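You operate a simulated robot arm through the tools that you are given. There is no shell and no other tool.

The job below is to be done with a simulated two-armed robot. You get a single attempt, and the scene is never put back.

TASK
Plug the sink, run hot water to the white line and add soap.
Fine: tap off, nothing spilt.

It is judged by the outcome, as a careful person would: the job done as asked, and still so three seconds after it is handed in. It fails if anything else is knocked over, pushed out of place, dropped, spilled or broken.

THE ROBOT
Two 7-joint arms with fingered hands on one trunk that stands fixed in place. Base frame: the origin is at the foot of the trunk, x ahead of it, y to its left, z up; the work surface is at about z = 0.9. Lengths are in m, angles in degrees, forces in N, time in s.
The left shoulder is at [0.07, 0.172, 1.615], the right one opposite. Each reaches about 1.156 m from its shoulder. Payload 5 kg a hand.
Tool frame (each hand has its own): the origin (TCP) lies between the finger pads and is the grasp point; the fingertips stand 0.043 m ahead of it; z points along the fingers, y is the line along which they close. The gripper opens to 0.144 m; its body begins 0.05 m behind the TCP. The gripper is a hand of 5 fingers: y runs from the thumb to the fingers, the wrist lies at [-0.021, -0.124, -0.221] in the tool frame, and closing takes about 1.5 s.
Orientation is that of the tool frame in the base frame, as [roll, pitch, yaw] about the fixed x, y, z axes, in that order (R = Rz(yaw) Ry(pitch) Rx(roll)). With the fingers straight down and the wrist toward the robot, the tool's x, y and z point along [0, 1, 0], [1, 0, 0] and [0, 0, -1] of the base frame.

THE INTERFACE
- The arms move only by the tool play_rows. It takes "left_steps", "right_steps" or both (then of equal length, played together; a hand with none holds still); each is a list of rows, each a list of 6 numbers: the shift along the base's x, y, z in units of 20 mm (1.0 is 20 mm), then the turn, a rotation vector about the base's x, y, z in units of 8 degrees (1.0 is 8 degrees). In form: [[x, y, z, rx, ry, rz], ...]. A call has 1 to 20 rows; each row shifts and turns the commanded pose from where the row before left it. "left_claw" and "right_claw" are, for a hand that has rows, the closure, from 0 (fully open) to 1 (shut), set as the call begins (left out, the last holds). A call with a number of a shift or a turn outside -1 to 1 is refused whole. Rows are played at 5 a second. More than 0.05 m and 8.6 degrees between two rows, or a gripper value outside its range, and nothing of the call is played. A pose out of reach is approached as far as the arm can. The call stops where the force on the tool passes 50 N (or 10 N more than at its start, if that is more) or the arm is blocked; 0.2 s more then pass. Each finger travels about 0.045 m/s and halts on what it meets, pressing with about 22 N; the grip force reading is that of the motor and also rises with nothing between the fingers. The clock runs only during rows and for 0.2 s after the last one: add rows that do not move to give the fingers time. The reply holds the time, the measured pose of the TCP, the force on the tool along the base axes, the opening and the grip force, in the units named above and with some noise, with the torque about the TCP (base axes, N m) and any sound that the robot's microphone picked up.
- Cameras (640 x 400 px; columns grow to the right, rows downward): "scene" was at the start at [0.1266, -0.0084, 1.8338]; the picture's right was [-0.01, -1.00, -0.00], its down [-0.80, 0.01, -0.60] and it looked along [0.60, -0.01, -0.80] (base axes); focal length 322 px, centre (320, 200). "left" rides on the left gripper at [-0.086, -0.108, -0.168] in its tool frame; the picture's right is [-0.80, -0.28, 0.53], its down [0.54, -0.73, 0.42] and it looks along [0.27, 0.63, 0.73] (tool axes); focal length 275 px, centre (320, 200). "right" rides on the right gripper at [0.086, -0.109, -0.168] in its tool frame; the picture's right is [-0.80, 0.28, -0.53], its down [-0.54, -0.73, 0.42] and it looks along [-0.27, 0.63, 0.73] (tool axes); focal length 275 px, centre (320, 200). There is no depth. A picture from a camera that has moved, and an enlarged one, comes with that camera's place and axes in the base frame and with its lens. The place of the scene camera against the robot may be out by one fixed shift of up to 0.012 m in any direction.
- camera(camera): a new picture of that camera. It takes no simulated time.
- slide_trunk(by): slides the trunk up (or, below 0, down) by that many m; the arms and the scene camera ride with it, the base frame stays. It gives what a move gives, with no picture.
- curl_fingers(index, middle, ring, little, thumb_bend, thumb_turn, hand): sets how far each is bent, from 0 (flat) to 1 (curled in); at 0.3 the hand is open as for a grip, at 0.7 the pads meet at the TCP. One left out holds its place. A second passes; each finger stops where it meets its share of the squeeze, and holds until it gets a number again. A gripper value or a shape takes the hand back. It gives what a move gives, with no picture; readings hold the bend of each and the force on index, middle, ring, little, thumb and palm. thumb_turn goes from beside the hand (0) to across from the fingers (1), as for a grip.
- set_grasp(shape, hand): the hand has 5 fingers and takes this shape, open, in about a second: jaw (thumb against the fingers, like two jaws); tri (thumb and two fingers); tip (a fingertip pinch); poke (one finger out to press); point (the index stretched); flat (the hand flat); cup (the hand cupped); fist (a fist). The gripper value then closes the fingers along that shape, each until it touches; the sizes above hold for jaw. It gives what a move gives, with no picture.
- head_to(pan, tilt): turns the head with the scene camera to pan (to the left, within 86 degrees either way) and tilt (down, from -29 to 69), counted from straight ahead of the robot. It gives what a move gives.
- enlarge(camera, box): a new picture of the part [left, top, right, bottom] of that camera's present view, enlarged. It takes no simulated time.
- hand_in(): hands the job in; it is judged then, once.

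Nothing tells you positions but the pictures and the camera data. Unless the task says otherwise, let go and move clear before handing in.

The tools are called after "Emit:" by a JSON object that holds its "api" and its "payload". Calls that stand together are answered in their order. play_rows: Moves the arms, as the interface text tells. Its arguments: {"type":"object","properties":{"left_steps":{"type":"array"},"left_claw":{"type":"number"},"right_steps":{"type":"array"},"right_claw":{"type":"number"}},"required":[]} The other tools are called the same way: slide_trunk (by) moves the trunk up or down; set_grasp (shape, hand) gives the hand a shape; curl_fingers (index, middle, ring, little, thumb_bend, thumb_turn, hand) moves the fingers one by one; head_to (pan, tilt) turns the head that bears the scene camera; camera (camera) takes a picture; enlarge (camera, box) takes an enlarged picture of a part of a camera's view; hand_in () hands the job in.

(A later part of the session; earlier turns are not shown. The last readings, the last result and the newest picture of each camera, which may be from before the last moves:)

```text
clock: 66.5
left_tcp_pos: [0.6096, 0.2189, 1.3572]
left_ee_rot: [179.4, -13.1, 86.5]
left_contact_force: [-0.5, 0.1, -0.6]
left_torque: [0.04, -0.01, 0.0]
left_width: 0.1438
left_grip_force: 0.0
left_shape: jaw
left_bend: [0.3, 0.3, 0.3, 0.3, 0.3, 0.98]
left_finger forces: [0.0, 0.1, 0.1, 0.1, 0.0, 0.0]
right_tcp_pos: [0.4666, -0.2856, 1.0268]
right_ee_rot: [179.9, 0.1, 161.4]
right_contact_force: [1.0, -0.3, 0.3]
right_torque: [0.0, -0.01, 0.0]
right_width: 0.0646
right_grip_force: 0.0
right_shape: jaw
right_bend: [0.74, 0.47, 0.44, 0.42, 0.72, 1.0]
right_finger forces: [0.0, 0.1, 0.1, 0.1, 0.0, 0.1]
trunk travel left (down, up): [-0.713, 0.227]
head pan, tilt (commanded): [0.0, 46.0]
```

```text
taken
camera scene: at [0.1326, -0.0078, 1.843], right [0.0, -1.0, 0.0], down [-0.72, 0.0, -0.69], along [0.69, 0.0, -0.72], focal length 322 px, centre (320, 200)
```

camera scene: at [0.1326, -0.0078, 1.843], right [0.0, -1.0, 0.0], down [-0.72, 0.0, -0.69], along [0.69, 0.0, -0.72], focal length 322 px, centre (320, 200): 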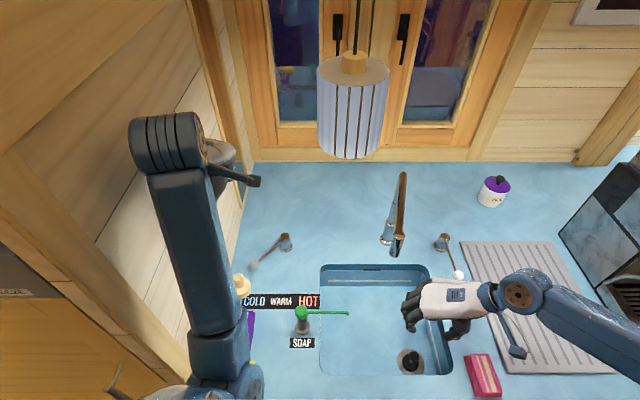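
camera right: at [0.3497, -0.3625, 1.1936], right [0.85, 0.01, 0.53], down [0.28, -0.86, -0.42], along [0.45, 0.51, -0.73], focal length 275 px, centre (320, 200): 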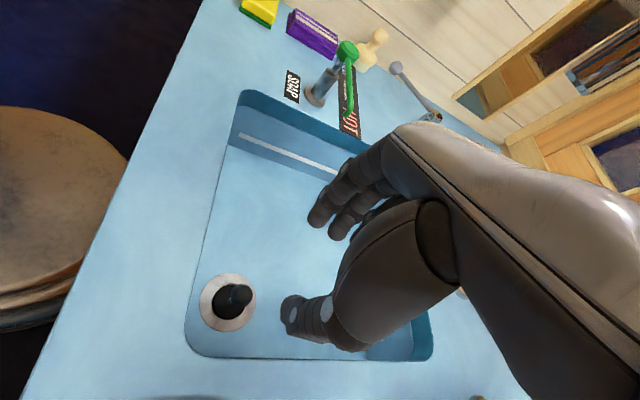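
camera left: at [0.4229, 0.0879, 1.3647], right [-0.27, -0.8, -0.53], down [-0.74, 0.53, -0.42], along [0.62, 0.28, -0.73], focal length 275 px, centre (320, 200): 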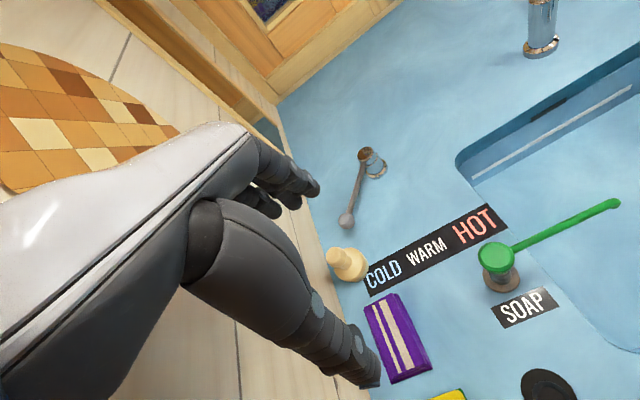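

The left arm is free again, with zero force, and parked high out of the way. I'll check the wall board is still fine before going on with the right hand.

Emit:
{"api": "head_to", "payload": {"pan": 35, "tilt": 30}}

Emit:
{"api": "camera", "payload": {"camera": "scene"}}

Emit:
{"api": "camera", "payload": {"camera": "left"}}

```text
clock: 67.5
left_tcp_pos: [0.6089, 0.2189, 1.3542]
left_ee_rot: [179.5, -13.1, 86.3]
left_contact_force: [0.1, -0.4, 0.3]
left_torque: [0.01, -0.02, 0.03]
left_width: 0.1441
left_grip_force: 0.1
left_shape: jaw
left_bend: [0.3, 0.3, 0.3, 0.3, 0.3, 0.98]
left_finger forces: [0.1, 0.1, 0.0, 0.0, 0.0, 0.0]
right_tcp_pos: [0.4659, -0.2849, 1.0251]
right_ee_rot: [179.9, 0.0, 161.5]
right_contact_force: [-0.5, 0.6, 0.5]
right_torque: [0.01, -0.01, 0.0]
right_width: 0.0642
right_grip_force: 0.0
right_shape: jaw
right_bend: [0.74, 0.47, 0.44, 0.42, 0.72, 1.0]
right_finger forces: [0.0, 0.0, 0.0, 0.0, 0.0, 0.0]
trunk travel left (down, up): [-0.713, 0.227]
head pan, tilt (commanded): [35.0, 30.0]
```

```text
taken
camera scene: at [0.1264, 0.0444, 1.867], right [0.57, -0.82, 0.0], down [-0.41, -0.29, -0.87], along [0.71, 0.5, -0.5], focal length 322 px, centre (320, 200)
```

scene: 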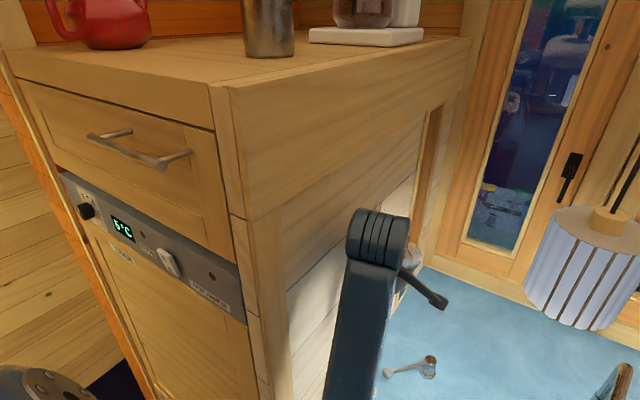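

```text
taken
camera left: at [0.4919, 0.1044, 1.4975], right [-0.32, -0.63, -0.7], down [-0.68, 0.67, -0.29], along [0.66, 0.39, -0.65], focal length 275 px, centre (320, 200)
```

left: 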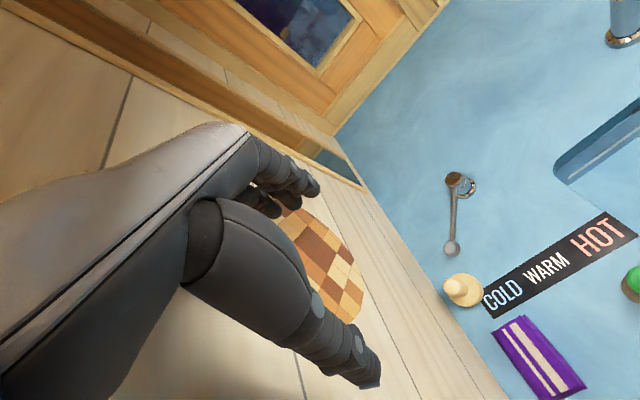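

The board is still on the wall. Now I'll bring the right hand around the faucet toward the temperature lever, staying above the soap pump.

Emit:
{"api": "head_to", "payload": {"pan": 0, "tilt": 46}}

Emit:
{"api": "play_rows", "payload": {"right_steps": [[0, 0, 0.9, 0, 0, 0], [0, 0, 0.9, 0, 0, 0], [0, 0.5, 0.9, 0, 0, -0.1], [0, 0.8, 0.9, 0, 0, -0.1], [-0.1, 1, 0.2, 0, 0, -0.2], [-0.1, 1, 0, 0, 0, -0.2], [-0.1, 1, 0, 0, 0, -0.2], [-0.1, 1, 0, 0, 0, -0.2], [-0.1, 1, 0, 0, 0, -0.2], [-0.1, 1, 0, 0, 0, -0.2], [0, 1, 0, 0, 0, -0.2], [0, 1, 0, 0, 0, -0.2], [0, 1, 0, 0, 0, -0.2], [0, 1, 0, 0, 0, -0.2], [0, 1, 0, 0, 0, -0.2], [0, 1, 0, 0, 0, -0.2], [0, 1, 0, 0, 0, -0.2], [0, 1, 0, 0, 0, -0.2], [0, 1, 0, 0, 0, -0.2], [0, 1, 0, 0, 0, -0.2]], "right_claw": 0.24}}

Emit:
{"api": "camera", "payload": {"camera": "scene"}}

```text
clock: 68.5
left_tcp_pos: [0.6075, 0.2191, 1.3537]
left_ee_rot: [179.6, -13.2, 86.3]
left_contact_force: [-0.7, 0.0, 0.0]
left_torque: [0.02, 0.02, -0.02]
left_width: 0.1442
left_grip_force: 0.0
left_shape: jaw
left_bend: [0.3, 0.3, 0.3, 0.3, 0.3, 0.98]
left_finger forces: [0.1, 0.0, 0.0, 0.0, 0.0, 0.0]
right_tcp_pos: [0.466, -0.2855, 1.0261]
right_ee_rot: [179.8, 0.0, 161.4]
right_contact_force: [-0.6, -0.8, -1.3]
right_torque: [0.01, -0.03, -0.01]
right_width: 0.0644
right_grip_force: 0.1
right_shape: jaw
right_bend: [0.74, 0.47, 0.44, 0.42, 0.72, 1.0]
right_finger forces: [0.0, 0.0, 0.1, 0.0, 0.0, 0.0]
trunk travel left (down, up): [-0.713, 0.227]
head pan, tilt (commanded): [0.0, 46.0]
```

```text
clock: 72.7
left_tcp_pos: [0.6063, 0.2208, 1.3496]
left_ee_rot: [-179.9, -13.5, 86.3]
left_contact_force: [-0.5, -0.4, -0.4]
left_torque: [-0.01, -0.02, -0.02]
left_width: 0.1442
left_grip_force: 0.0
left_shape: jaw
left_bend: [0.3, 0.3, 0.3, 0.3, 0.3, 0.98]
left_finger forces: [0.1, 0.1, 0.0, 0.0, 0.0, 0.1]
right_tcp_pos: [0.4547, 0.0624, 1.1013]
right_ee_rot: [-180.0, 0.1, 134.1]
right_contact_force: [-0.5, 0.9, 0.7]
right_torque: [-0.01, 0.04, 0.01]
right_width: 0.1094
right_grip_force: 0.1
right_shape: jaw
right_bend: [0.26, 0.36, 0.33, 0.34, 0.55, 0.99]
right_finger forces: [0.1, 0.0, 0.0, 0.1, 0.0, 0.0]
trunk travel left (down, up): [-0.713, 0.227]
head pan, tilt (commanded): [0.0, 46.0]
```

```text
taken
camera scene: at [0.1326, -0.0058, 1.843], right [0.0, -1.0, 0.0], down [-0.72, 0.0, -0.69], along [0.69, 0.0, -0.72], focal length 322 px, centre (320, 200)
```

scene: 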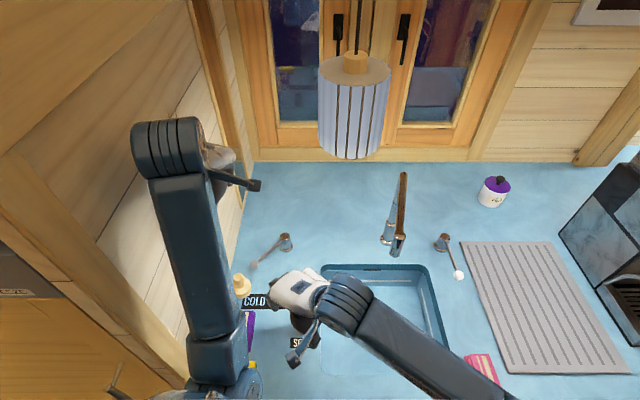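

Emit:
{"api": "play_rows", "payload": {"right_steps": [[1, 0.2, 0, 0, 0, 0], [1, 0.3, 0, 0, 0, 0], [1, 0.3, 0, 0, 0, 0], [1, 0.4, 0, 0, 0, 0], [1, 0.4, 0, 0, 0, 0], [1, 0.4, 0, 0, 0, 0], [1, 0.4, 0, 0, 0, 0], [1, 0.4, 0, 0, 0, 0], [1, 0.4, 0, 0, 0, 0], [1, 0.4, 0, 0, 0, 0], [1, 0.5, 0, 0, 0, 0], [1, 0.5, 0, 0, 0, 0], [1, 0.5, 0, 0, 0, 0], [1, 0.5, 0, 0, 0, 0], [0, 0, 0, 0, 0, 0]]}}

Emit:
{"api": "camera", "payload": {"camera": "scene"}}

Emit:
{"api": "camera", "payload": {"camera": "right"}}

```text
clock: 75.9
left_tcp_pos: [0.6048, 0.2194, 1.3479]
left_ee_rot: [-179.6, -13.5, 86.1]
left_contact_force: [0.4, -0.2, 0.2]
left_torque: [0.04, -0.02, 0.02]
left_width: 0.1439
left_grip_force: 0.0
left_shape: jaw
left_bend: [0.3, 0.3, 0.3, 0.3, 0.3, 0.98]
left_finger forces: [0.0, 0.0, 0.0, 0.1, 0.0, 0.0]
right_tcp_pos: [0.7347, 0.1723, 1.1014]
right_ee_rot: [179.9, -0.1, 134.2]
right_contact_force: [0.0, -0.1, 0.8]
right_torque: [0.02, -0.02, 0.01]
right_width: 0.1091
right_grip_force: 0.2
right_shape: jaw
right_bend: [0.26, 0.36, 0.33, 0.34, 0.55, 0.99]
right_finger forces: [0.1, 0.0, 0.0, 0.1, 0.0, 0.0]
trunk travel left (down, up): [-0.713, 0.227]
head pan, tilt (commanded): [0.0, 46.0]
```

```text
taken
camera scene: at [0.1326, -0.0075, 1.843], right [0.0, -1.0, 0.0], down [-0.72, 0.0, -0.69], along [0.69, 0.0, -0.72], focal length 322 px, centre (320, 200)
```

scene: 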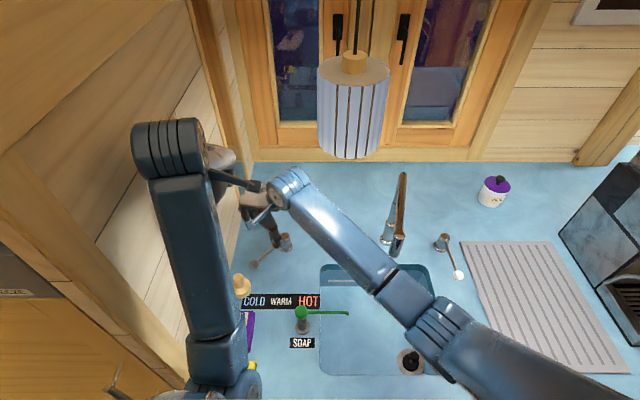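

```text
taken
camera right: at [0.598, 0.159, 1.2697], right [0.76, -0.37, 0.54], down [-0.14, -0.89, -0.42], along [0.64, 0.25, -0.73], focal length 275 px, centre (320, 200)
```

right: 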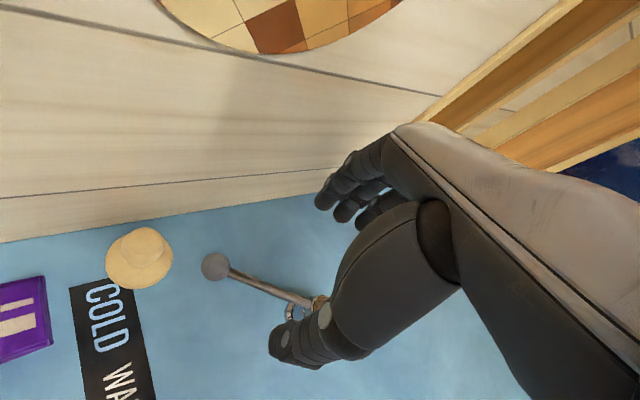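

The rod lies right between thumb and fingers below the hand. I'll descend around it.

Emit:
{"api": "play_rows", "payload": {"right_steps": [[0, 0, -0.8, 0, 0, 0], [0, 0, -0.8, 0, 0, 0], [0, 0, -0.8, 0, 0, 0], [0, 0, -0.8, 0, 0, 0], [0, 0, -0.8, 0, 0, 0], [0, 0, -0.8, 0, 0, 0], [0, 0, -0.8, 0, 0, 0], [0, 0, -0.8, 0, 0, 0], [0, 0, 0, 0, 0, 0]]}}

Emit:
{"api": "camera", "payload": {"camera": "right"}}

Emit:
{"api": "camera", "payload": {"camera": "scene"}}

```text
clock: 77.9
left_tcp_pos: [0.6062, 0.221, 1.3475]
left_ee_rot: [-179.6, -13.5, 86.0]
left_contact_force: [0.2, -0.1, -1.1]
left_torque: [0.03, -0.03, 0.02]
left_width: 0.1437
left_grip_force: 0.0
left_shape: jaw
left_bend: [0.3, 0.3, 0.3, 0.3, 0.3, 0.98]
left_finger forces: [0.1, 0.1, 0.0, 0.0, 0.0, 0.0]
right_tcp_pos: [0.7342, 0.1726, 0.9749]
right_ee_rot: [179.8, -0.1, 134.3]
right_contact_force: [-0.1, 0.1, 0.0]
right_torque: [-0.04, 0.04, 0.02]
right_width: 0.109
right_grip_force: 0.0
right_shape: jaw
right_bend: [0.26, 0.36, 0.33, 0.34, 0.55, 0.99]
right_finger forces: [0.0, 0.1, 0.0, 0.0, 0.1, 0.0]
trunk travel left (down, up): [-0.713, 0.227]
head pan, tilt (commanded): [0.0, 46.0]
```

```text
taken
camera right: at [0.597, 0.1584, 1.1428], right [0.76, -0.37, 0.54], down [-0.14, -0.89, -0.42], along [0.64, 0.25, -0.73], focal length 275 px, centre (320, 200)
```

right: 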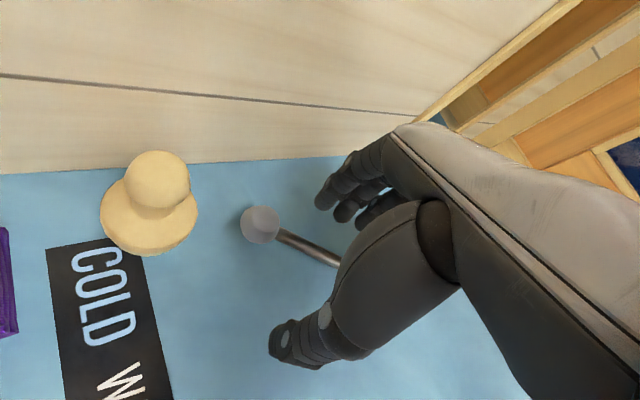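

```text
taken
camera scene: at [0.1327, -0.0074, 1.843], right [0.0, -1.0, 0.0], down [-0.72, 0.0, -0.69], along [0.69, 0.0, -0.72], focal length 322 px, centre (320, 200)
```

scene: 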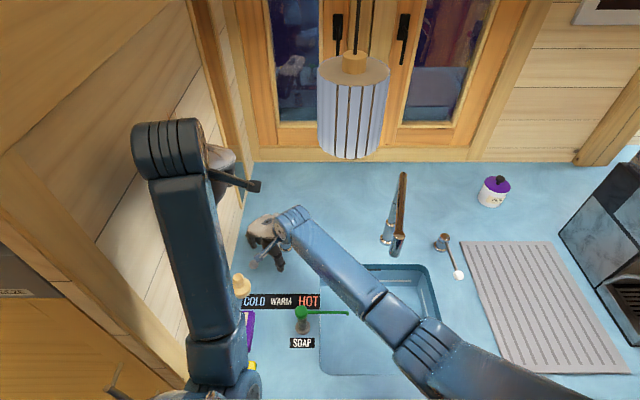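

Emit:
{"api": "play_rows", "payload": {"right_steps": [[0, 0, -0.35, 0, 0, 0], [-0.4, -0.3, 0, 0, 0, 0], [-0.5, -0.4, 0, 0, 0, 0], [-0.5, -0.4, 0, 0, 0, 0], [-0.5, -0.4, 0, 0, 0, 0], [-0.3, -0.4, 0, 0, 0, 0], [0, 0, 0, 0, 0, 0]]}}

Emit:
{"api": "camera", "payload": {"camera": "right"}}

Emit:
{"api": "camera", "payload": {"camera": "scene"}}

```text
clock: 79.5
left_tcp_pos: [0.6052, 0.2211, 1.3479]
left_ee_rot: [-179.6, -13.6, 86.1]
left_contact_force: [1.1, 0.2, -0.7]
left_torque: [0.0, 0.0, -0.02]
left_width: 0.1439
left_grip_force: 0.0
left_shape: jaw
left_bend: [0.3, 0.3, 0.3, 0.3, 0.3, 0.98]
left_finger forces: [0.0, 0.1, 0.1, 0.0, 0.0, 0.1]
right_tcp_pos: [0.6913, 0.1347, 0.9672]
right_ee_rot: [179.9, 0.1, 134.1]
right_contact_force: [0.4, 2.0, 2.3]
right_torque: [0.01, -0.11, 0.16]
right_width: 0.1093
right_grip_force: 0.1
right_shape: jaw
right_bend: [0.26, 0.36, 0.33, 0.32, 0.55, 0.99]
right_finger forces: [0.0, 0.0, 0.0, 2.7, 0.0, 0.0]
trunk travel left (down, up): [-0.713, 0.227]
head pan, tilt (commanded): [0.0, 46.0]
```

```text
taken
camera right: at [0.5534, 0.121, 1.1354], right [0.76, -0.37, 0.54], down [-0.14, -0.89, -0.42], along [0.64, 0.25, -0.73], focal length 275 px, centre (320, 200)
```

right: 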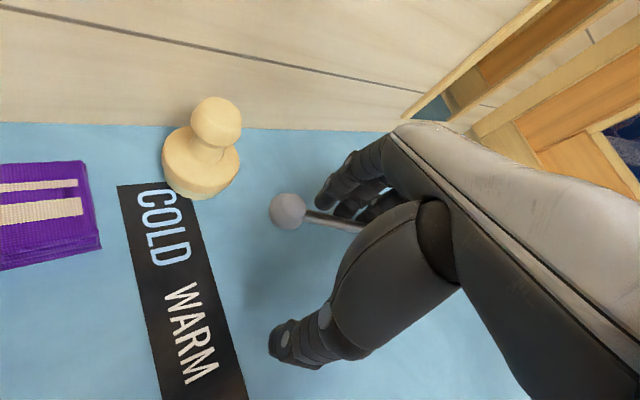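

```text
taken
camera scene: at [0.1326, -0.0069, 1.843], right [0.0, -1.0, 0.0], down [-0.72, 0.0, -0.69], along [0.69, 0.0, -0.72], focal length 322 px, centre (320, 200)
```

scene: 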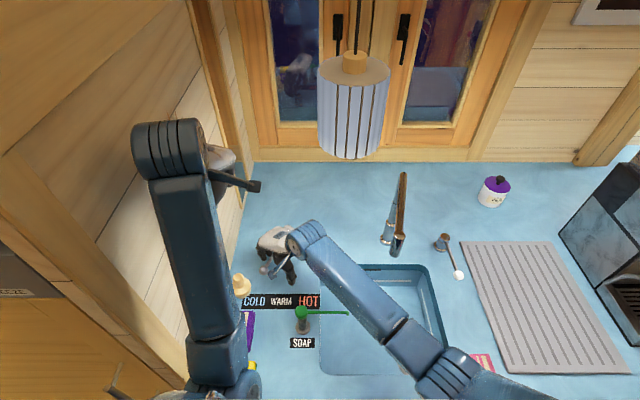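

The lever is turning freely with about 3 N. I'll continue the sweep toward HOT.

Emit:
{"api": "play_rows", "payload": {"right_steps": [[-0.5, -0.38, 0, 0, 0, 0], [-0.5, -0.38, 0, 0, 0, 0], [-0.5, -0.38, 0, 0, 0, 0], [-0.1, -0.58, 0, 0, 0, 0], [0, -0.58, 0, 0, 0, 0], [0, 0, 0, 0, 0, 0]]}}

Emit:
{"api": "camera", "payload": {"camera": "right"}}

Emit:
{"api": "enlarge", "payload": {"camera": "scene", "box": [230, 200, 370, 320]}}

```text
clock: 80.9
left_tcp_pos: [0.6048, 0.2217, 1.3465]
left_ee_rot: [-179.6, -13.5, 86.1]
left_contact_force: [0.1, -0.2, -0.2]
left_torque: [-0.01, 0.0, 0.0]
left_width: 0.1439
left_grip_force: 0.1
left_shape: jaw
left_bend: [0.3, 0.3, 0.3, 0.3, 0.3, 0.98]
left_finger forces: [0.0, 0.0, 0.0, 0.0, 0.0, 0.0]
right_tcp_pos: [0.659, 0.0884, 0.9663]
right_ee_rot: [-179.9, 0.1, 134.1]
right_contact_force: [0.0, 1.4, -0.7]
right_torque: [0.02, 0.02, 0.1]
right_width: 0.109
right_grip_force: 0.1
right_shape: jaw
right_bend: [0.26, 0.36, 0.33, 0.32, 0.55, 0.99]
right_finger forces: [0.1, 0.1, 0.0, 1.3, 0.0, 0.0]
trunk travel left (down, up): [-0.713, 0.227]
head pan, tilt (commanded): [0.0, 46.0]
```

```text
taken
camera right: at [0.5219, 0.0748, 1.1353], right [0.76, -0.37, 0.54], down [-0.14, -0.9, -0.42], along [0.64, 0.24, -0.73], focal length 275 px, centre (320, 200)
```

right: 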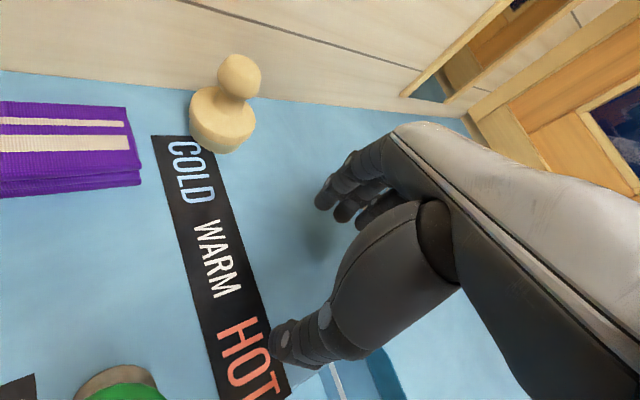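

```text
3.33 times, centred on (300, 260) of scene
camera zoom: at [0.1327, -0.0065, 1.843], right [0.0, -1.0, 0.0], down [-0.72, 0.0, -0.69], along [0.69, 0.0, -0.72], focal length 1072 px, centre (387, 0)
```

zoom: 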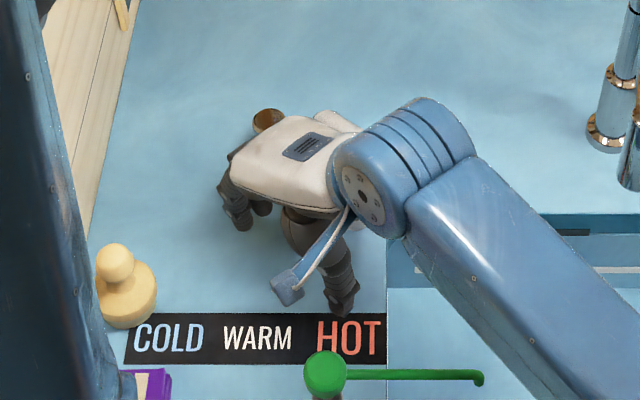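

Emit:
{"api": "play_rows", "payload": {"right_steps": [[0, -0.5, 0, 0, 0, 0], [0, -0.5, 0, 0, 0, 0], [0.05, -0.5, 0, 0, 0, 0], [0, 0, 0, 0, 0, 0]]}}

Emit:
{"api": "camera", "payload": {"camera": "right"}}

Emit:
{"api": "enlarge", "payload": {"camera": "scene", "box": [230, 200, 370, 320]}}

```text
clock: 81.9
left_tcp_pos: [0.6041, 0.2202, 1.3487]
left_ee_rot: [-179.6, -13.5, 86.1]
left_contact_force: [0.6, -0.1, 0.9]
left_torque: [0.04, 0.05, -0.03]
left_width: 0.1438
left_grip_force: 0.1
left_shape: jaw
left_bend: [0.3, 0.3, 0.3, 0.3, 0.3, 0.98]
left_finger forces: [0.0, 0.1, 0.0, 0.0, 0.1, 0.0]
right_tcp_pos: [0.6598, 0.0587, 0.9668]
right_ee_rot: [179.9, 0.1, 134.2]
right_contact_force: [-5.7, 6.0, 8.4]
right_torque: [0.22, -0.63, 0.68]
right_width: 0.1093
right_grip_force: 0.0
right_shape: jaw
right_bend: [0.26, 0.36, 0.3, 0.34, 0.55, 0.99]
right_finger forces: [0.0, 0.1, 10.6, 0.7, 0.0, 0.0]
trunk travel left (down, up): [-0.713, 0.227]
head pan, tilt (commanded): [0.0, 46.0]
```

```text
taken
camera right: at [0.5225, 0.045, 1.1351], right [0.76, -0.37, 0.54], down [-0.14, -0.89, -0.42], along [0.64, 0.25, -0.73], focal length 275 px, centre (320, 200)
```

right: 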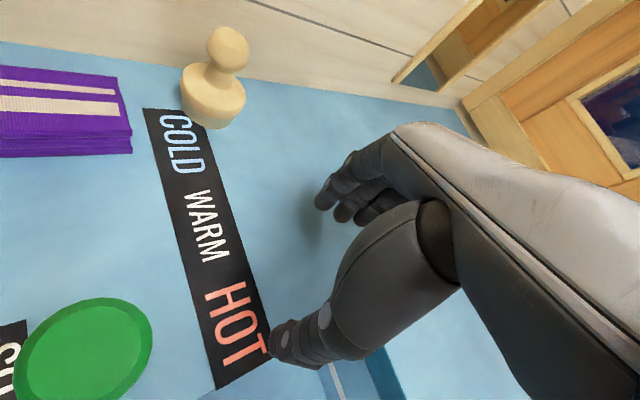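

```text
3.33 times, centred on (300, 260) of scene
camera zoom: at [0.132, -0.0075, 1.8431], right [0.0, -1.0, 0.0], down [-0.72, 0.0, -0.69], along [0.69, 0.0, -0.72], focal length 1072 px, centre (387, 0)
```

zoom: 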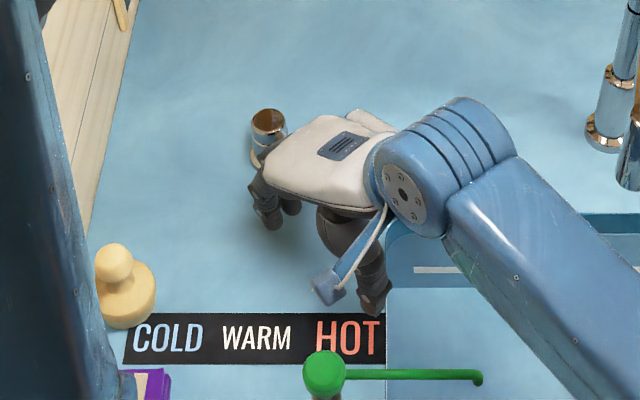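

Emit:
{"api": "camera", "payload": {"camera": "left"}}

Emit:
{"api": "enlarge", "payload": {"camera": "left", "box": [400, 130, 600, 270]}}

```text
taken
camera left: at [0.4896, 0.105, 1.4903], right [-0.33, -0.63, -0.7], down [-0.68, 0.67, -0.28], along [0.65, 0.39, -0.65], focal length 275 px, centre (320, 200)
```

left: 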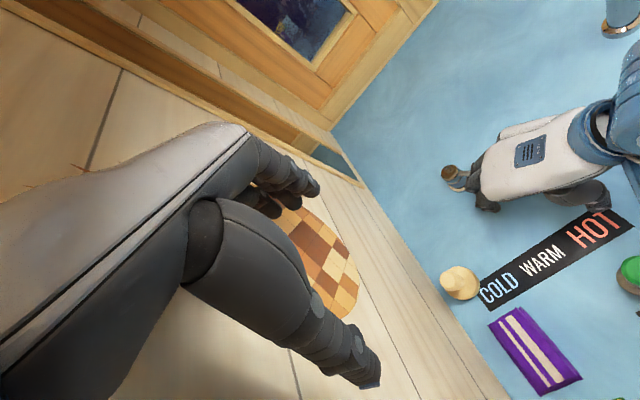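

```text
2.86 times, centred on (500, 200) of left
camera zoom: at [0.4896, 0.105, 1.4903], right [-0.33, -0.63, -0.7], down [-0.68, 0.67, -0.28], along [0.65, 0.39, -0.65], focal length 786 px, centre (-194, 200)
```

zoom: 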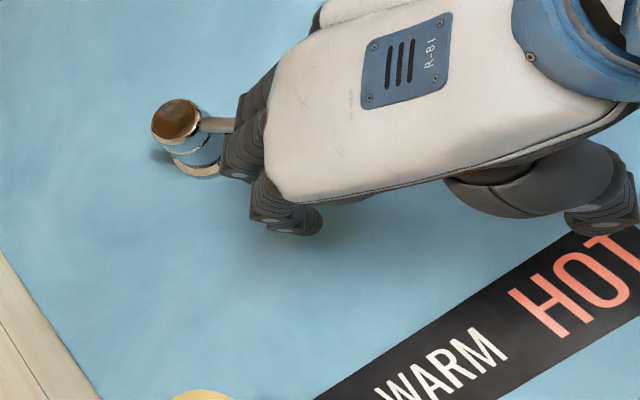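

The lever now points at about 222 degrees, fully on the HOT side and mirroring where it started on COLD. I'll back off slightly, lift straight up and verify.

Emit:
{"api": "play_rows", "payload": {"right_steps": [[-0.1, 0.3, 0, 0, 0, 0], [0, 0.1, 0.5, 0, 0, 0], [0, 0, 0.9, 0, 0, 0], [0, 0, 0.9, 0, 0, 0], [0, 0, 0.9, 0, 0, 0], [0, 0, 0.9, 0, 0, 0], [0, 0, 0.9, 0, 0, 0], [-1, 0, 0.9, 0, 0, 0], [-1, 0, 0, 0, 0, 0], [-1, 0, 0, 0, 0, 0], [-1, 0, 0, 0, 0, 0], [-1, 0, 0, 0, 0, 0], [-1, 0, 0, 0, 0, 0], [-1, 0, 0, 0, 0, 0], [0, 0, 0, 0, 0, 0]]}}

Emit:
{"api": "camera", "payload": {"camera": "scene"}}

Emit:
{"api": "enlarge", "payload": {"camera": "scene", "box": [230, 200, 370, 320]}}

Emit:
{"api": "camera", "payload": {"camera": "left"}}

```text
clock: 85.1
left_tcp_pos: [0.6053, 0.2207, 1.3475]
left_ee_rot: [-179.5, -13.5, 86.0]
left_contact_force: [0.1, 0.0, -0.7]
left_torque: [0.0, -0.02, -0.01]
left_width: 0.1439
left_grip_force: 0.0
left_shape: jaw
left_bend: [0.3, 0.3, 0.3, 0.3, 0.3, 0.98]
left_finger forces: [0.1, 0.0, 0.0, 0.0, 0.0, 0.0]
right_tcp_pos: [0.5173, 0.0656, 1.0857]
right_ee_rot: [179.9, 0.0, 134.2]
right_contact_force: [-0.1, -0.2, -0.3]
right_torque: [0.01, 0.01, 0.02]
right_width: 0.1092
right_grip_force: 0.0
right_shape: jaw
right_bend: [0.26, 0.36, 0.33, 0.34, 0.55, 0.99]
right_finger forces: [0.0, 0.1, 0.1, 0.0, 0.1, 0.0]
trunk travel left (down, up): [-0.713, 0.227]
head pan, tilt (commanded): [0.0, 46.0]
```

```text
taken
camera scene: at [0.1331, -0.0072, 1.8429], right [0.0, -1.0, 0.0], down [-0.72, 0.0, -0.69], along [0.69, 0.0, -0.72], focal length 322 px, centre (320, 200)
```

scene: 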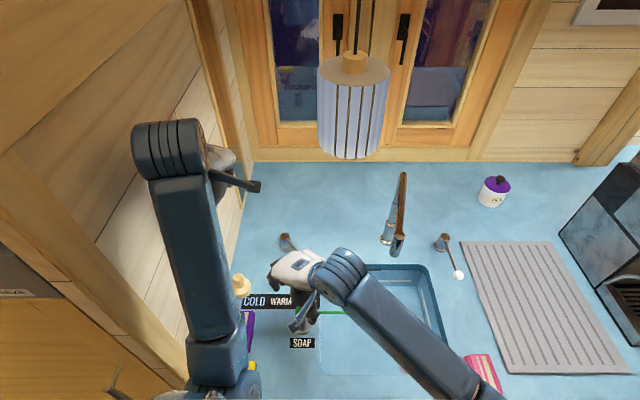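

```text
3.33 times, centred on (300, 260) of scene
camera zoom: at [0.1331, -0.0072, 1.8429], right [0.0, -1.0, 0.0], down [-0.72, 0.0, -0.69], along [0.69, 0.0, -0.72], focal length 1072 px, centre (387, 0)
```

zoom: 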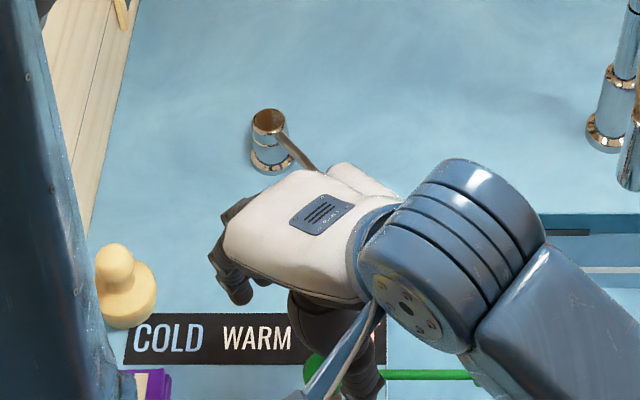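

```text
taken
camera left: at [0.4903, 0.1055, 1.4898], right [-0.33, -0.63, -0.7], down [-0.69, 0.67, -0.28], along [0.65, 0.39, -0.65], focal length 275 px, centre (320, 200)
```

left: 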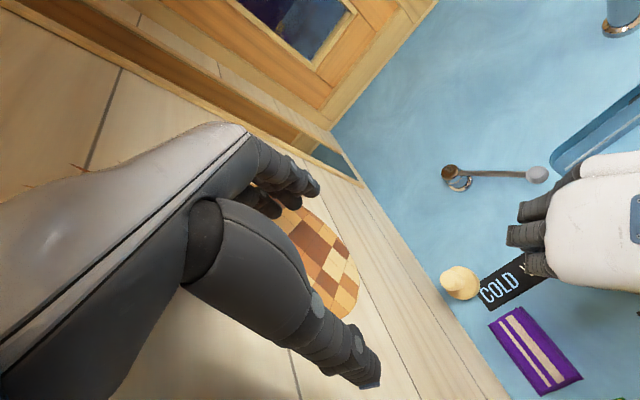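

The temperature lever is at HOT. Next is the right lever for flow, so I'll bring the hand back around the near side of the faucet and over to it.

Emit:
{"api": "play_rows", "payload": {"right_steps": [[-1, 0, 0.4, 0, 0, 0], [-1, 0, 0.4, 0, 0, 0], [-1, 0, 0.4, 0, 0, 0], [-1, -0.3, 0, 0, 0, 0], [-0.3, -1, 0, 0, 0, 0], [0, -1, 0, 0, 0, 0], [0, -1, 0, 0, 0, 0], [0, -1, 0, 0, 0, 0], [0, -1, 0, 0, 0, 0], [0, -1, 0, 0, 0, 0], [0, -1, 0, 0, 0, 0], [0, -1, 0, 0, 0, 0], [0, -1, 0, 0, 0, 0], [0, -1, 0, 0, 0, 0], [0, -1, 0, 0, 0, 0], [0, -1, 0, 0, 0, 0], [0, -1, 0, 0, 0, 0], [0, -1, 0, 0, 0, 0], [0, -1, 0, 0, 0, 0], [0, -1, 0, 0, 0, 0]]}}

Emit:
{"api": "play_rows", "payload": {"right_steps": [[0.2, -1, 0, 0, 0, 0], [0.4, -1, 0, 0, 0, 0], [0.6, -1, 0, 0, 0, 0], [0.8, -1, 0, 0, 0, 0], [1, -1, 0, 0, 0, 0], [1, -1, 0, 0, 0, 0], [1, -1, 0, 0, 0, 0], [1, -0.5, 0, 0, 0, 0], [1, 0, 0, 0, 0, 0], [1, 0, 0, 0, 0, 0], [1, 0, 0, 0, 0, 0], [1, 0, 0, 0, 0, 0], [1, 0, 0, 0, 0, 0], [1, 0, 0, 0, 0, 0], [0, 0, 0, 0, 0, 0]]}}

Emit:
{"api": "camera", "payload": {"camera": "scene"}}

Emit:
{"api": "camera", "payload": {"camera": "right"}}

```text
clock: 89.3
left_tcp_pos: [0.6047, 0.2208, 1.3468]
left_ee_rot: [-179.4, -13.6, 86.2]
left_contact_force: [-0.4, -0.3, -0.3]
left_torque: [0.02, 0.02, -0.01]
left_width: 0.1439
left_grip_force: 0.0
left_shape: jaw
left_bend: [0.3, 0.3, 0.3, 0.3, 0.3, 0.98]
left_finger forces: [0.0, 0.1, 0.0, 0.1, 0.0, 0.0]
right_tcp_pos: [0.4303, -0.2601, 1.1089]
right_ee_rot: [179.8, -0.1, 134.2]
right_contact_force: [-0.6, -0.2, -0.3]
right_torque: [0.02, -0.03, 0.0]
right_width: 0.1093
right_grip_force: 0.1
right_shape: jaw
right_bend: [0.26, 0.36, 0.33, 0.34, 0.55, 0.99]
right_finger forces: [0.0, 0.0, 0.0, 0.1, 0.1, 0.0]
trunk travel left (down, up): [-0.713, 0.227]
head pan, tilt (commanded): [0.0, 46.0]
```

```text
clock: 92.5
left_tcp_pos: [0.6051, 0.2214, 1.348]
left_ee_rot: [-179.5, -13.6, 86.2]
left_contact_force: [-0.8, -0.3, -0.2]
left_torque: [0.0, 0.01, -0.01]
left_width: 0.1439
left_grip_force: 0.0
left_shape: jaw
left_bend: [0.3, 0.3, 0.3, 0.3, 0.3, 0.98]
left_finger forces: [0.0, 0.0, 0.0, 0.1, 0.0, 0.0]
right_tcp_pos: [0.6697, -0.4099, 1.1087]
right_ee_rot: [180.0, 0.0, 134.1]
right_contact_force: [-0.3, -0.7, 0.1]
right_torque: [0.01, -0.01, -0.01]
right_width: 0.1091
right_grip_force: 0.1
right_shape: jaw
right_bend: [0.26, 0.36, 0.33, 0.34, 0.55, 0.99]
right_finger forces: [0.0, 0.0, 0.0, 0.0, 0.1, 0.1]
trunk travel left (down, up): [-0.713, 0.227]
head pan, tilt (commanded): [0.0, 46.0]
```

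```text
taken
camera scene: at [0.1324, -0.0077, 1.843], right [0.0, -1.0, 0.0], down [-0.72, 0.0, -0.69], along [0.69, 0.0, -0.72], focal length 322 px, centre (320, 200)
```

scene: 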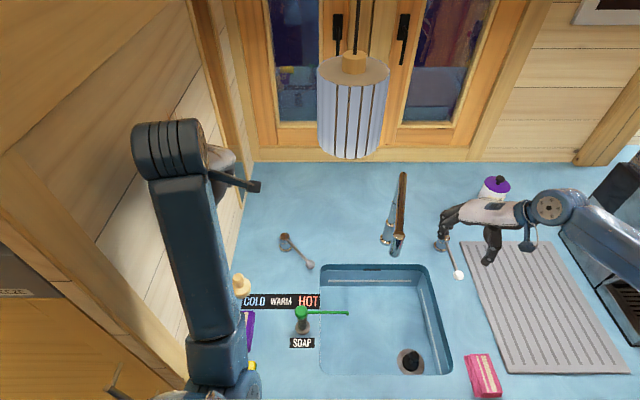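

```text
taken
camera right: at [0.5333, -0.423, 1.277], right [0.76, -0.37, 0.54], down [-0.14, -0.89, -0.42], along [0.64, 0.25, -0.73], focal length 275 px, centre (320, 200)
```

right: 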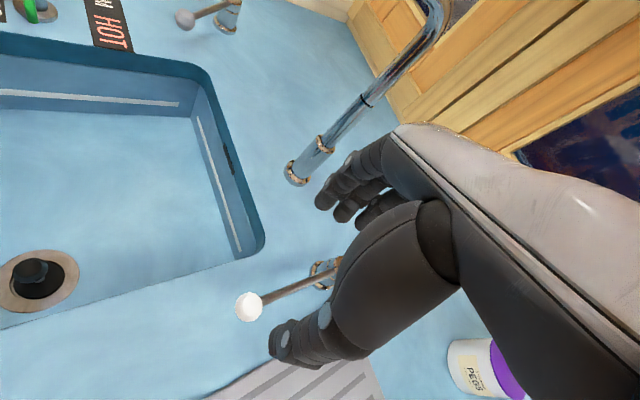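

Emit:
{"api": "play_rows", "payload": {"right_steps": [[0.6, -0.25, 0, 0, 0, 0], [0.6, -0.25, 0, 0, 0, 0], [0.6, -0.25, 0, 0, 0, 0], [0, 0, -0.8, 0, 0, 0], [0, 0, -0.8, 0, 0, 0], [0, 0, -0.8, 0, 0, 0], [0, 0, -0.8, 0, 0, 0], [0, 0, -0.8, 0, 0, 0], [0, 0, -0.8, 0, 0, 0], [0, 0, -0.8, 0, 0, 0], [0, 0, -0.6, 0, 0, 0], [0, 0, 0, 0, 0, 0]]}}

Emit:
{"api": "camera", "payload": {"camera": "right"}}

Emit:
{"api": "enlarge", "payload": {"camera": "scene", "box": [370, 160, 510, 290]}}

```text
clock: 95.1
left_tcp_pos: [0.604, 0.2211, 1.3467]
left_ee_rot: [-179.4, -13.6, 86.2]
left_contact_force: [0.3, -0.4, -0.1]
left_torque: [0.0, 0.0, -0.02]
left_width: 0.1438
left_grip_force: 0.1
left_shape: jaw
left_bend: [0.3, 0.3, 0.3, 0.3, 0.3, 0.98]
left_finger forces: [0.0, 0.0, 0.0, 0.1, 0.0, 0.0]
right_tcp_pos: [0.7081, -0.4247, 0.9841]
right_ee_rot: [179.9, -0.1, 134.2]
right_contact_force: [0.6, -0.2, 0.2]
right_torque: [0.02, 0.0, -0.02]
right_width: 0.1092
right_grip_force: 0.1
right_shape: jaw
right_bend: [0.26, 0.36, 0.33, 0.34, 0.55, 0.99]
right_finger forces: [0.0, 0.0, 0.0, 0.1, 0.0, 0.0]
trunk travel left (down, up): [-0.713, 0.227]
head pan, tilt (commanded): [0.0, 46.0]
```

```text
taken
camera right: at [0.5697, -0.4374, 1.1538], right [0.76, -0.37, 0.53], down [-0.14, -0.89, -0.42], along [0.64, 0.25, -0.73], focal length 275 px, centre (320, 200)
```

right: 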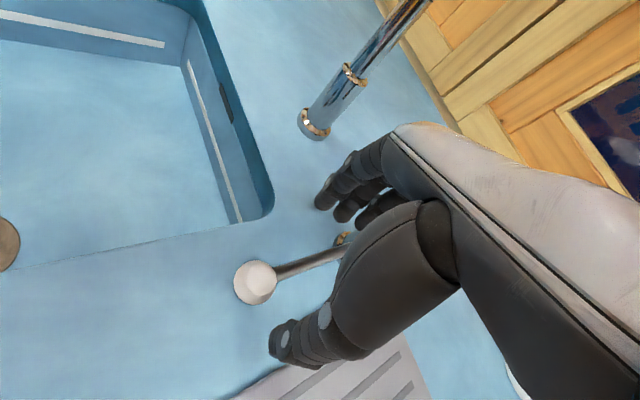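

```text
3.08 times, centred on (440, 225) of scene
camera zoom: at [0.1326, -0.0076, 1.843], right [0.0, -1.0, 0.0], down [-0.72, 0.0, -0.69], along [0.69, 0.0, -0.72], focal length 990 px, centre (-49, 123)
```

zoom: 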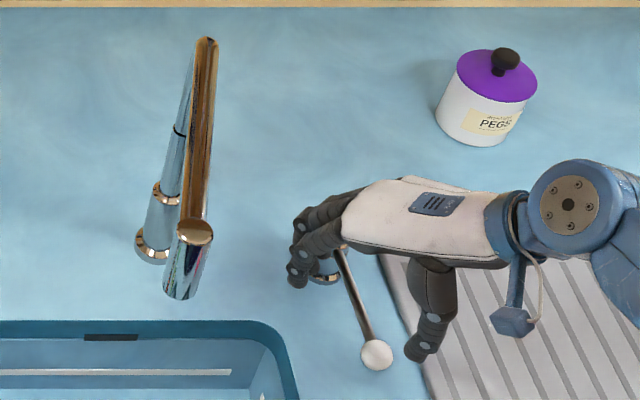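

The rod is inside the cage, but my little finger is close to the post. I'll slide back along the rod first, then push gently to the right to see whether that side opens it.

Emit:
{"api": "play_rows", "payload": {"right_steps": [[-0.5, 0.2, 0, 0, 0, 0], [-0.6, 0.2, 0, 0, 0, 0], [-0.5, 0, 0, 0, 0, 0], [0, -0.3, -0.2, 0, 0, 0], [0, -0.3, -0.1, 0, 0, 0], [0, -0.2, 0, 0, 0, 0], [0, -0.2, 0, 0, 0, 0], [0, 0, 0, 0, 0, 0]]}}

Emit:
{"api": "camera", "payload": {"camera": "scene"}}

Emit:
{"api": "enlarge", "payload": {"camera": "scene", "box": [370, 160, 510, 290]}}

```text
clock: 96.9
left_tcp_pos: [0.6046, 0.2225, 1.3468]
left_ee_rot: [-179.5, -13.6, 86.3]
left_contact_force: [0.1, -0.2, -0.1]
left_torque: [0.03, -0.01, -0.02]
left_width: 0.1441
left_grip_force: 0.2
left_shape: jaw
left_bend: [0.3, 0.3, 0.3, 0.3, 0.3, 0.98]
left_finger forces: [0.1, 0.0, 0.0, 0.0, 0.0, 0.0]
right_tcp_pos: [0.6763, -0.4345, 0.9771]
right_ee_rot: [179.9, 0.1, 134.3]
right_contact_force: [-1.7, 7.7, -1.2]
right_torque: [0.14, 0.08, 0.56]
right_width: 0.1092
right_grip_force: 0.0
right_shape: jaw
right_bend: [0.26, 0.36, 0.31, 0.34, 0.55, 0.99]
right_finger forces: [0.1, 0.0, 7.2, 0.0, 0.0, 0.0]
trunk travel left (down, up): [-0.713, 0.227]
head pan, tilt (commanded): [0.0, 46.0]
```

```text
taken
camera scene: at [0.1327, -0.0065, 1.843], right [0.0, -1.0, 0.0], down [-0.72, 0.0, -0.69], along [0.69, 0.0, -0.72], focal length 322 px, centre (320, 200)
```

scene: 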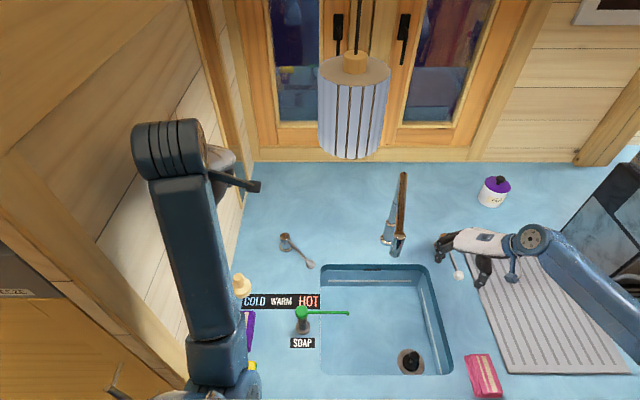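

```text
3.08 times, centred on (440, 225) of scene
camera zoom: at [0.1327, -0.0065, 1.843], right [0.0, -1.0, 0.0], down [-0.72, 0.0, -0.69], along [0.69, 0.0, -0.72], focal length 990 px, centre (-49, 123)
```

zoom: 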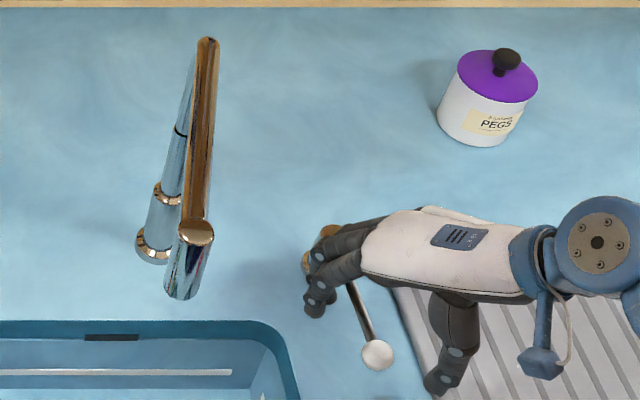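

Emit:
{"api": "play_rows", "payload": {"right_steps": [[0, -0.2, 0, 0, 0, 0], [0, 0, 0, 0, 0, 0]]}}

Emit:
{"api": "enlarge", "payload": {"camera": "scene", "box": [370, 160, 510, 290]}}

```text
clock: 97.5
left_tcp_pos: [0.605, 0.2235, 1.3466]
left_ee_rot: [-179.4, -13.6, 86.1]
left_contact_force: [-0.2, -0.3, 0.1]
left_torque: [0.02, 0.01, 0.0]
left_width: 0.1438
left_grip_force: 0.1
left_shape: jaw
left_bend: [0.3, 0.3, 0.3, 0.3, 0.3, 0.98]
left_finger forces: [0.0, 0.0, 0.0, 0.0, 0.0, 0.1]
right_tcp_pos: [0.6752, -0.4386, 0.9785]
right_ee_rot: [-180.0, 0.0, 134.3]
right_contact_force: [-4.3, 11.8, -3.4]
right_torque: [0.22, 0.37, 0.99]
right_width: 0.1091
right_grip_force: 0.1
right_shape: jaw
right_bend: [0.26, 0.35, 0.3, 0.34, 0.55, 0.99]
right_finger forces: [0.1, 0.1, 12.6, 0.1, 0.0, 0.1]
trunk travel left (down, up): [-0.713, 0.227]
head pan, tilt (commanded): [0.0, 46.0]
```

```text
3.08 times, centred on (440, 225) of scene
camera zoom: at [0.1326, -0.0058, 1.8429], right [0.0, -1.0, 0.0], down [-0.72, 0.0, -0.69], along [0.69, 0.0, -0.72], focal length 990 px, centre (-49, 123)
```

zoom: 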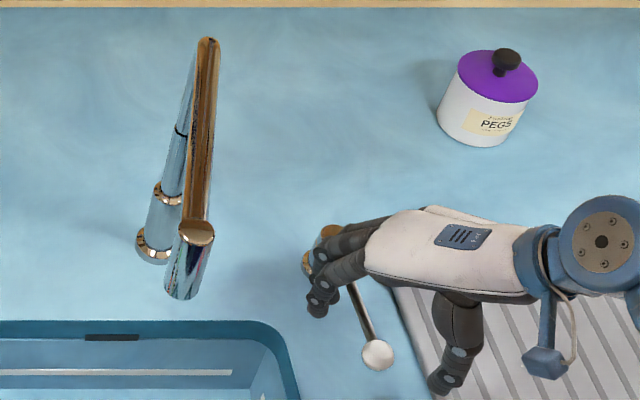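

Pushing right meets a hard stop with no lever motion, so it must open the other way, toward the sink. I'll lift over and put the fingers on the lever's right side.

Emit:
{"api": "play_rows", "payload": {"right_steps": [[0, 0.4, 0, 0, 0, 0], [0, 0.3, 0.5, 0, 0, 0], [0, 0, 0.9, 0, 0, 0], [0, 0, 0.9, 0, 0, 0], [0, 0, 0.9, 0, 0, 0], [0, -1, 0.3, 0, 0, 0], [0, -1, 0, 0, 0, 0], [0, -1, 0, 0, 0, 0], [0, -1, 0, 0, 0, 0], [0, -1, 0, 0, 0, 0], [0.2, -0.3, 0, 0, 0, 0], [0, 0, 0, 0, 0, 0]]}}

Emit:
{"api": "camera", "payload": {"camera": "right"}}

Emit:
{"api": "enlarge", "payload": {"camera": "scene", "box": [400, 160, 540, 300]}}

```text
clock: 100.1
left_tcp_pos: [0.6048, 0.2216, 1.3471]
left_ee_rot: [-179.4, -13.6, 86.2]
left_contact_force: [0.0, -0.1, -0.9]
left_torque: [-0.01, -0.01, -0.01]
left_width: 0.1441
left_grip_force: 0.1
left_shape: jaw
left_bend: [0.3, 0.3, 0.3, 0.3, 0.3, 0.98]
left_finger forces: [0.0, 0.0, 0.1, 0.0, 0.1, 0.0]
right_tcp_pos: [0.6796, -0.5315, 1.0489]
right_ee_rot: [179.9, 0.0, 134.3]
right_contact_force: [-0.3, -0.2, 0.9]
right_torque: [0.0, 0.0, 0.03]
right_width: 0.1094
right_grip_force: 0.1
right_shape: jaw
right_bend: [0.26, 0.35, 0.33, 0.34, 0.55, 0.99]
right_finger forces: [0.0, 0.0, 0.0, 0.0, 0.1, 0.0]
trunk travel left (down, up): [-0.713, 0.227]
head pan, tilt (commanded): [0.0, 46.0]
```

```text
taken
camera right: at [0.5421, -0.5456, 1.2177], right [0.76, -0.37, 0.54], down [-0.14, -0.89, -0.42], along [0.64, 0.25, -0.73], focal length 275 px, centre (320, 200)
```

right: 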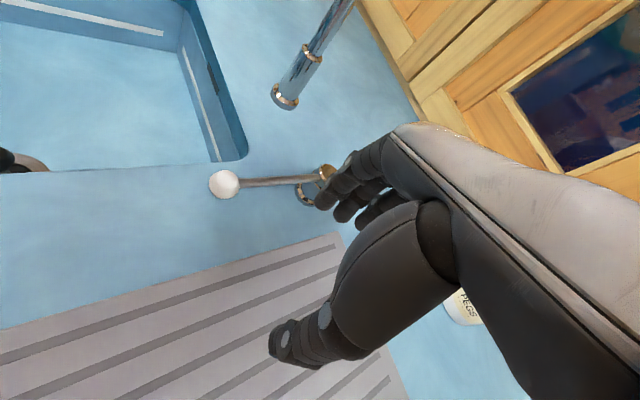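

```text
2.86 times, centred on (470, 230) of scene
camera zoom: at [0.1328, -0.0072, 1.843], right [0.0, -1.0, 0.0], down [-0.72, 0.0, -0.69], along [0.69, 0.0, -0.72], focal length 919 px, centre (-109, 114)
```

zoom: 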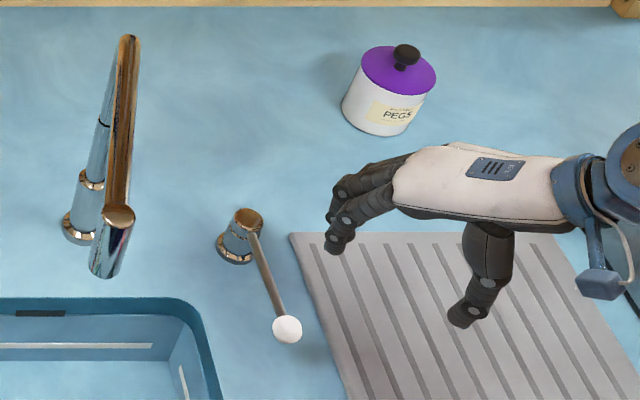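

Emit:
{"api": "play_rows", "payload": {"right_steps": [[-0.7, 0.5, 0, 0, 0, 0], [-0.6, 0.7, 0, 0, 0, 0], [0, 0.2, -0.6, 0, 0, 0], [0, 0, -0.8, 0, 0, 0], [0, 0, -0.8, 0, 0, 0], [0, 0, -0.8, 0, 0, 0], [0, 0, -0.6, 0, 0, 0], [0, 0, 0, 0, 0, 0]]}}

Emit:
{"api": "camera", "payload": {"camera": "right"}}

Emit:
{"api": "enlarge", "payload": {"camera": "scene", "box": [400, 160, 540, 300]}}

```text
clock: 101.9
left_tcp_pos: [0.6058, 0.2216, 1.3464]
left_ee_rot: [-179.5, -13.6, 86.1]
left_contact_force: [-0.4, 0.7, -0.2]
left_torque: [0.04, 0.0, 0.01]
left_width: 0.1439
left_grip_force: 0.1
left_shape: jaw
left_bend: [0.3, 0.3, 0.3, 0.3, 0.3, 0.98]
left_finger forces: [0.0, 0.0, 0.1, 0.0, 0.1, 0.0]
right_tcp_pos: [0.6524, -0.5025, 0.976]
right_ee_rot: [179.9, 0.1, 134.2]
right_contact_force: [0.4, -0.4, 0.4]
right_torque: [0.0, 0.01, 0.01]
right_width: 0.1091
right_grip_force: 0.0
right_shape: jaw
right_bend: [0.26, 0.35, 0.33, 0.34, 0.55, 0.99]
right_finger forces: [0.0, 0.0, 0.1, 0.0, 0.0, 0.1]
trunk travel left (down, up): [-0.713, 0.227]
head pan, tilt (commanded): [0.0, 46.0]
```

```text
taken
camera right: at [0.5149, -0.518, 1.1443], right [0.76, -0.37, 0.54], down [-0.14, -0.89, -0.42], along [0.64, 0.25, -0.73], focal length 275 px, centre (320, 200)
```

right: 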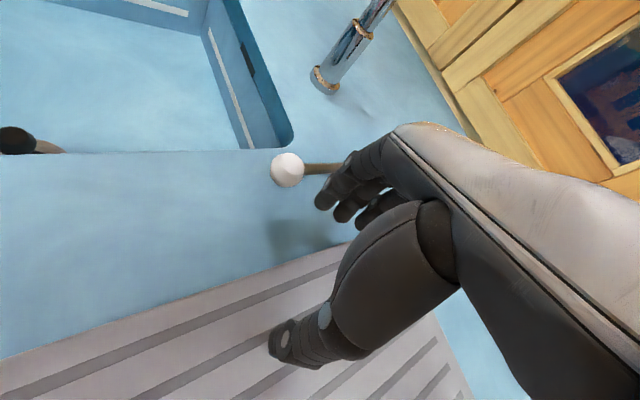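

```text
2.86 times, centred on (470, 230) of scene
camera zoom: at [0.1323, -0.0075, 1.843], right [0.0, -1.0, 0.0], down [-0.72, 0.0, -0.69], along [0.69, 0.0, -0.72], focal length 919 px, centre (-109, 114)
```

zoom: 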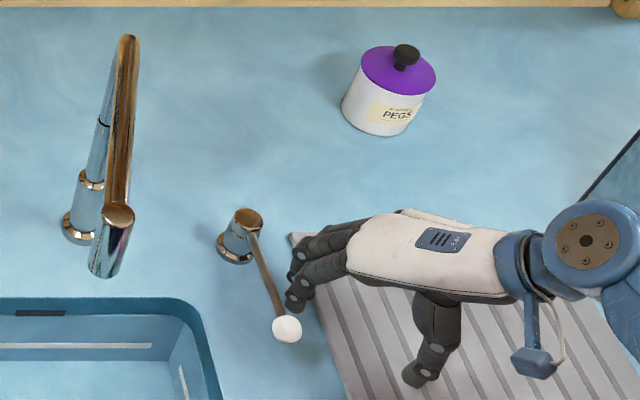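

The index fingertip is now just right of the rod, clear of the rack. I'll push gently toward the sink and watch for water.

Emit:
{"api": "play_rows", "payload": {"right_steps": [[0, 0.4, 0, 0, 0, 0], [0, 0.4, 0, 0, 0, 0], [0, 0.3, 0, 0, 0, 0], [0, 0.3, 0, 0, 0, 0], [0, 0, 0, 0, 0, 0]]}}

Emit:
{"api": "camera", "payload": {"camera": "scene"}}

Emit:
{"api": "enlarge", "payload": {"camera": "scene", "box": [400, 160, 540, 300]}}

```text
clock: 103.1
left_tcp_pos: [0.6028, 0.2181, 1.3483]
left_ee_rot: [-179.5, -13.7, 86.2]
left_contact_force: [-0.6, 0.1, 0.0]
left_torque: [-0.03, -0.01, -0.01]
left_width: 0.1438
left_grip_force: 0.0
left_shape: jaw
left_bend: [0.3, 0.3, 0.3, 0.3, 0.3, 0.98]
left_finger forces: [0.0, 0.0, 0.0, 0.0, 0.0, 0.0]
right_tcp_pos: [0.6553, -0.4805, 0.9784]
right_ee_rot: [179.7, 0.3, 134.0]
right_contact_force: [2.7, -35.8, 18.1]
right_torque: [0.3, -0.95, -1.81]
right_width: 0.1042
right_grip_force: 0.1
right_shape: jaw
right_bend: [0.32, 0.37, 0.33, 0.34, 0.55, 0.99]
right_finger forces: [33.4, 7.7, 0.0, 0.0, 0.0, 0.1]
trunk travel left (down, up): [-0.713, 0.227]
head pan, tilt (commanded): [0.0, 46.0]
```

```text
taken
camera scene: at [0.131, -0.0124, 1.8433], right [0.0, -1.0, 0.0], down [-0.72, 0.0, -0.7], along [0.7, 0.0, -0.72], focal length 322 px, centre (320, 200)
```

scene: 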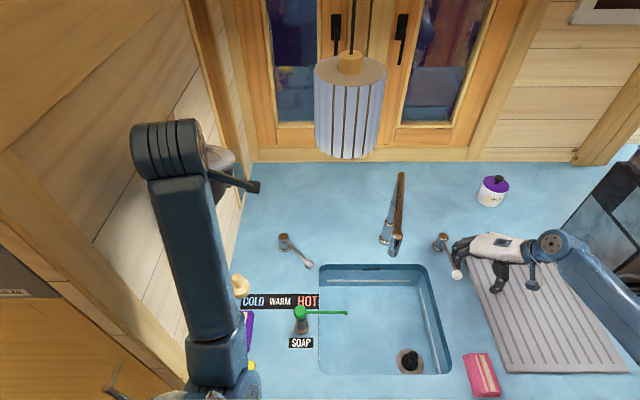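

```text
2.86 times, centred on (470, 230) of scene
camera zoom: at [0.131, -0.0124, 1.8433], right [0.0, -1.0, 0.0], down [-0.72, 0.0, -0.7], along [0.7, 0.0, -0.72], focal length 919 px, centre (-109, 114)
```

zoom: 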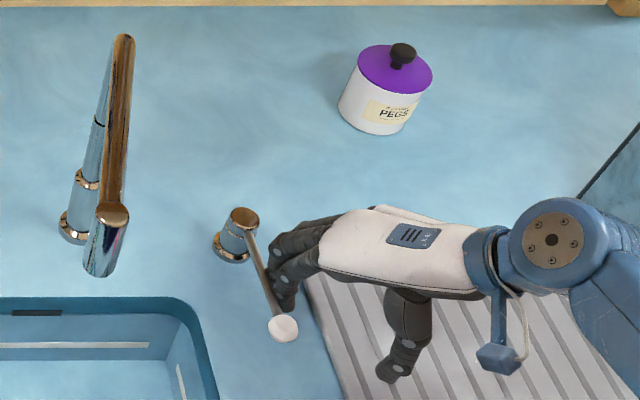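

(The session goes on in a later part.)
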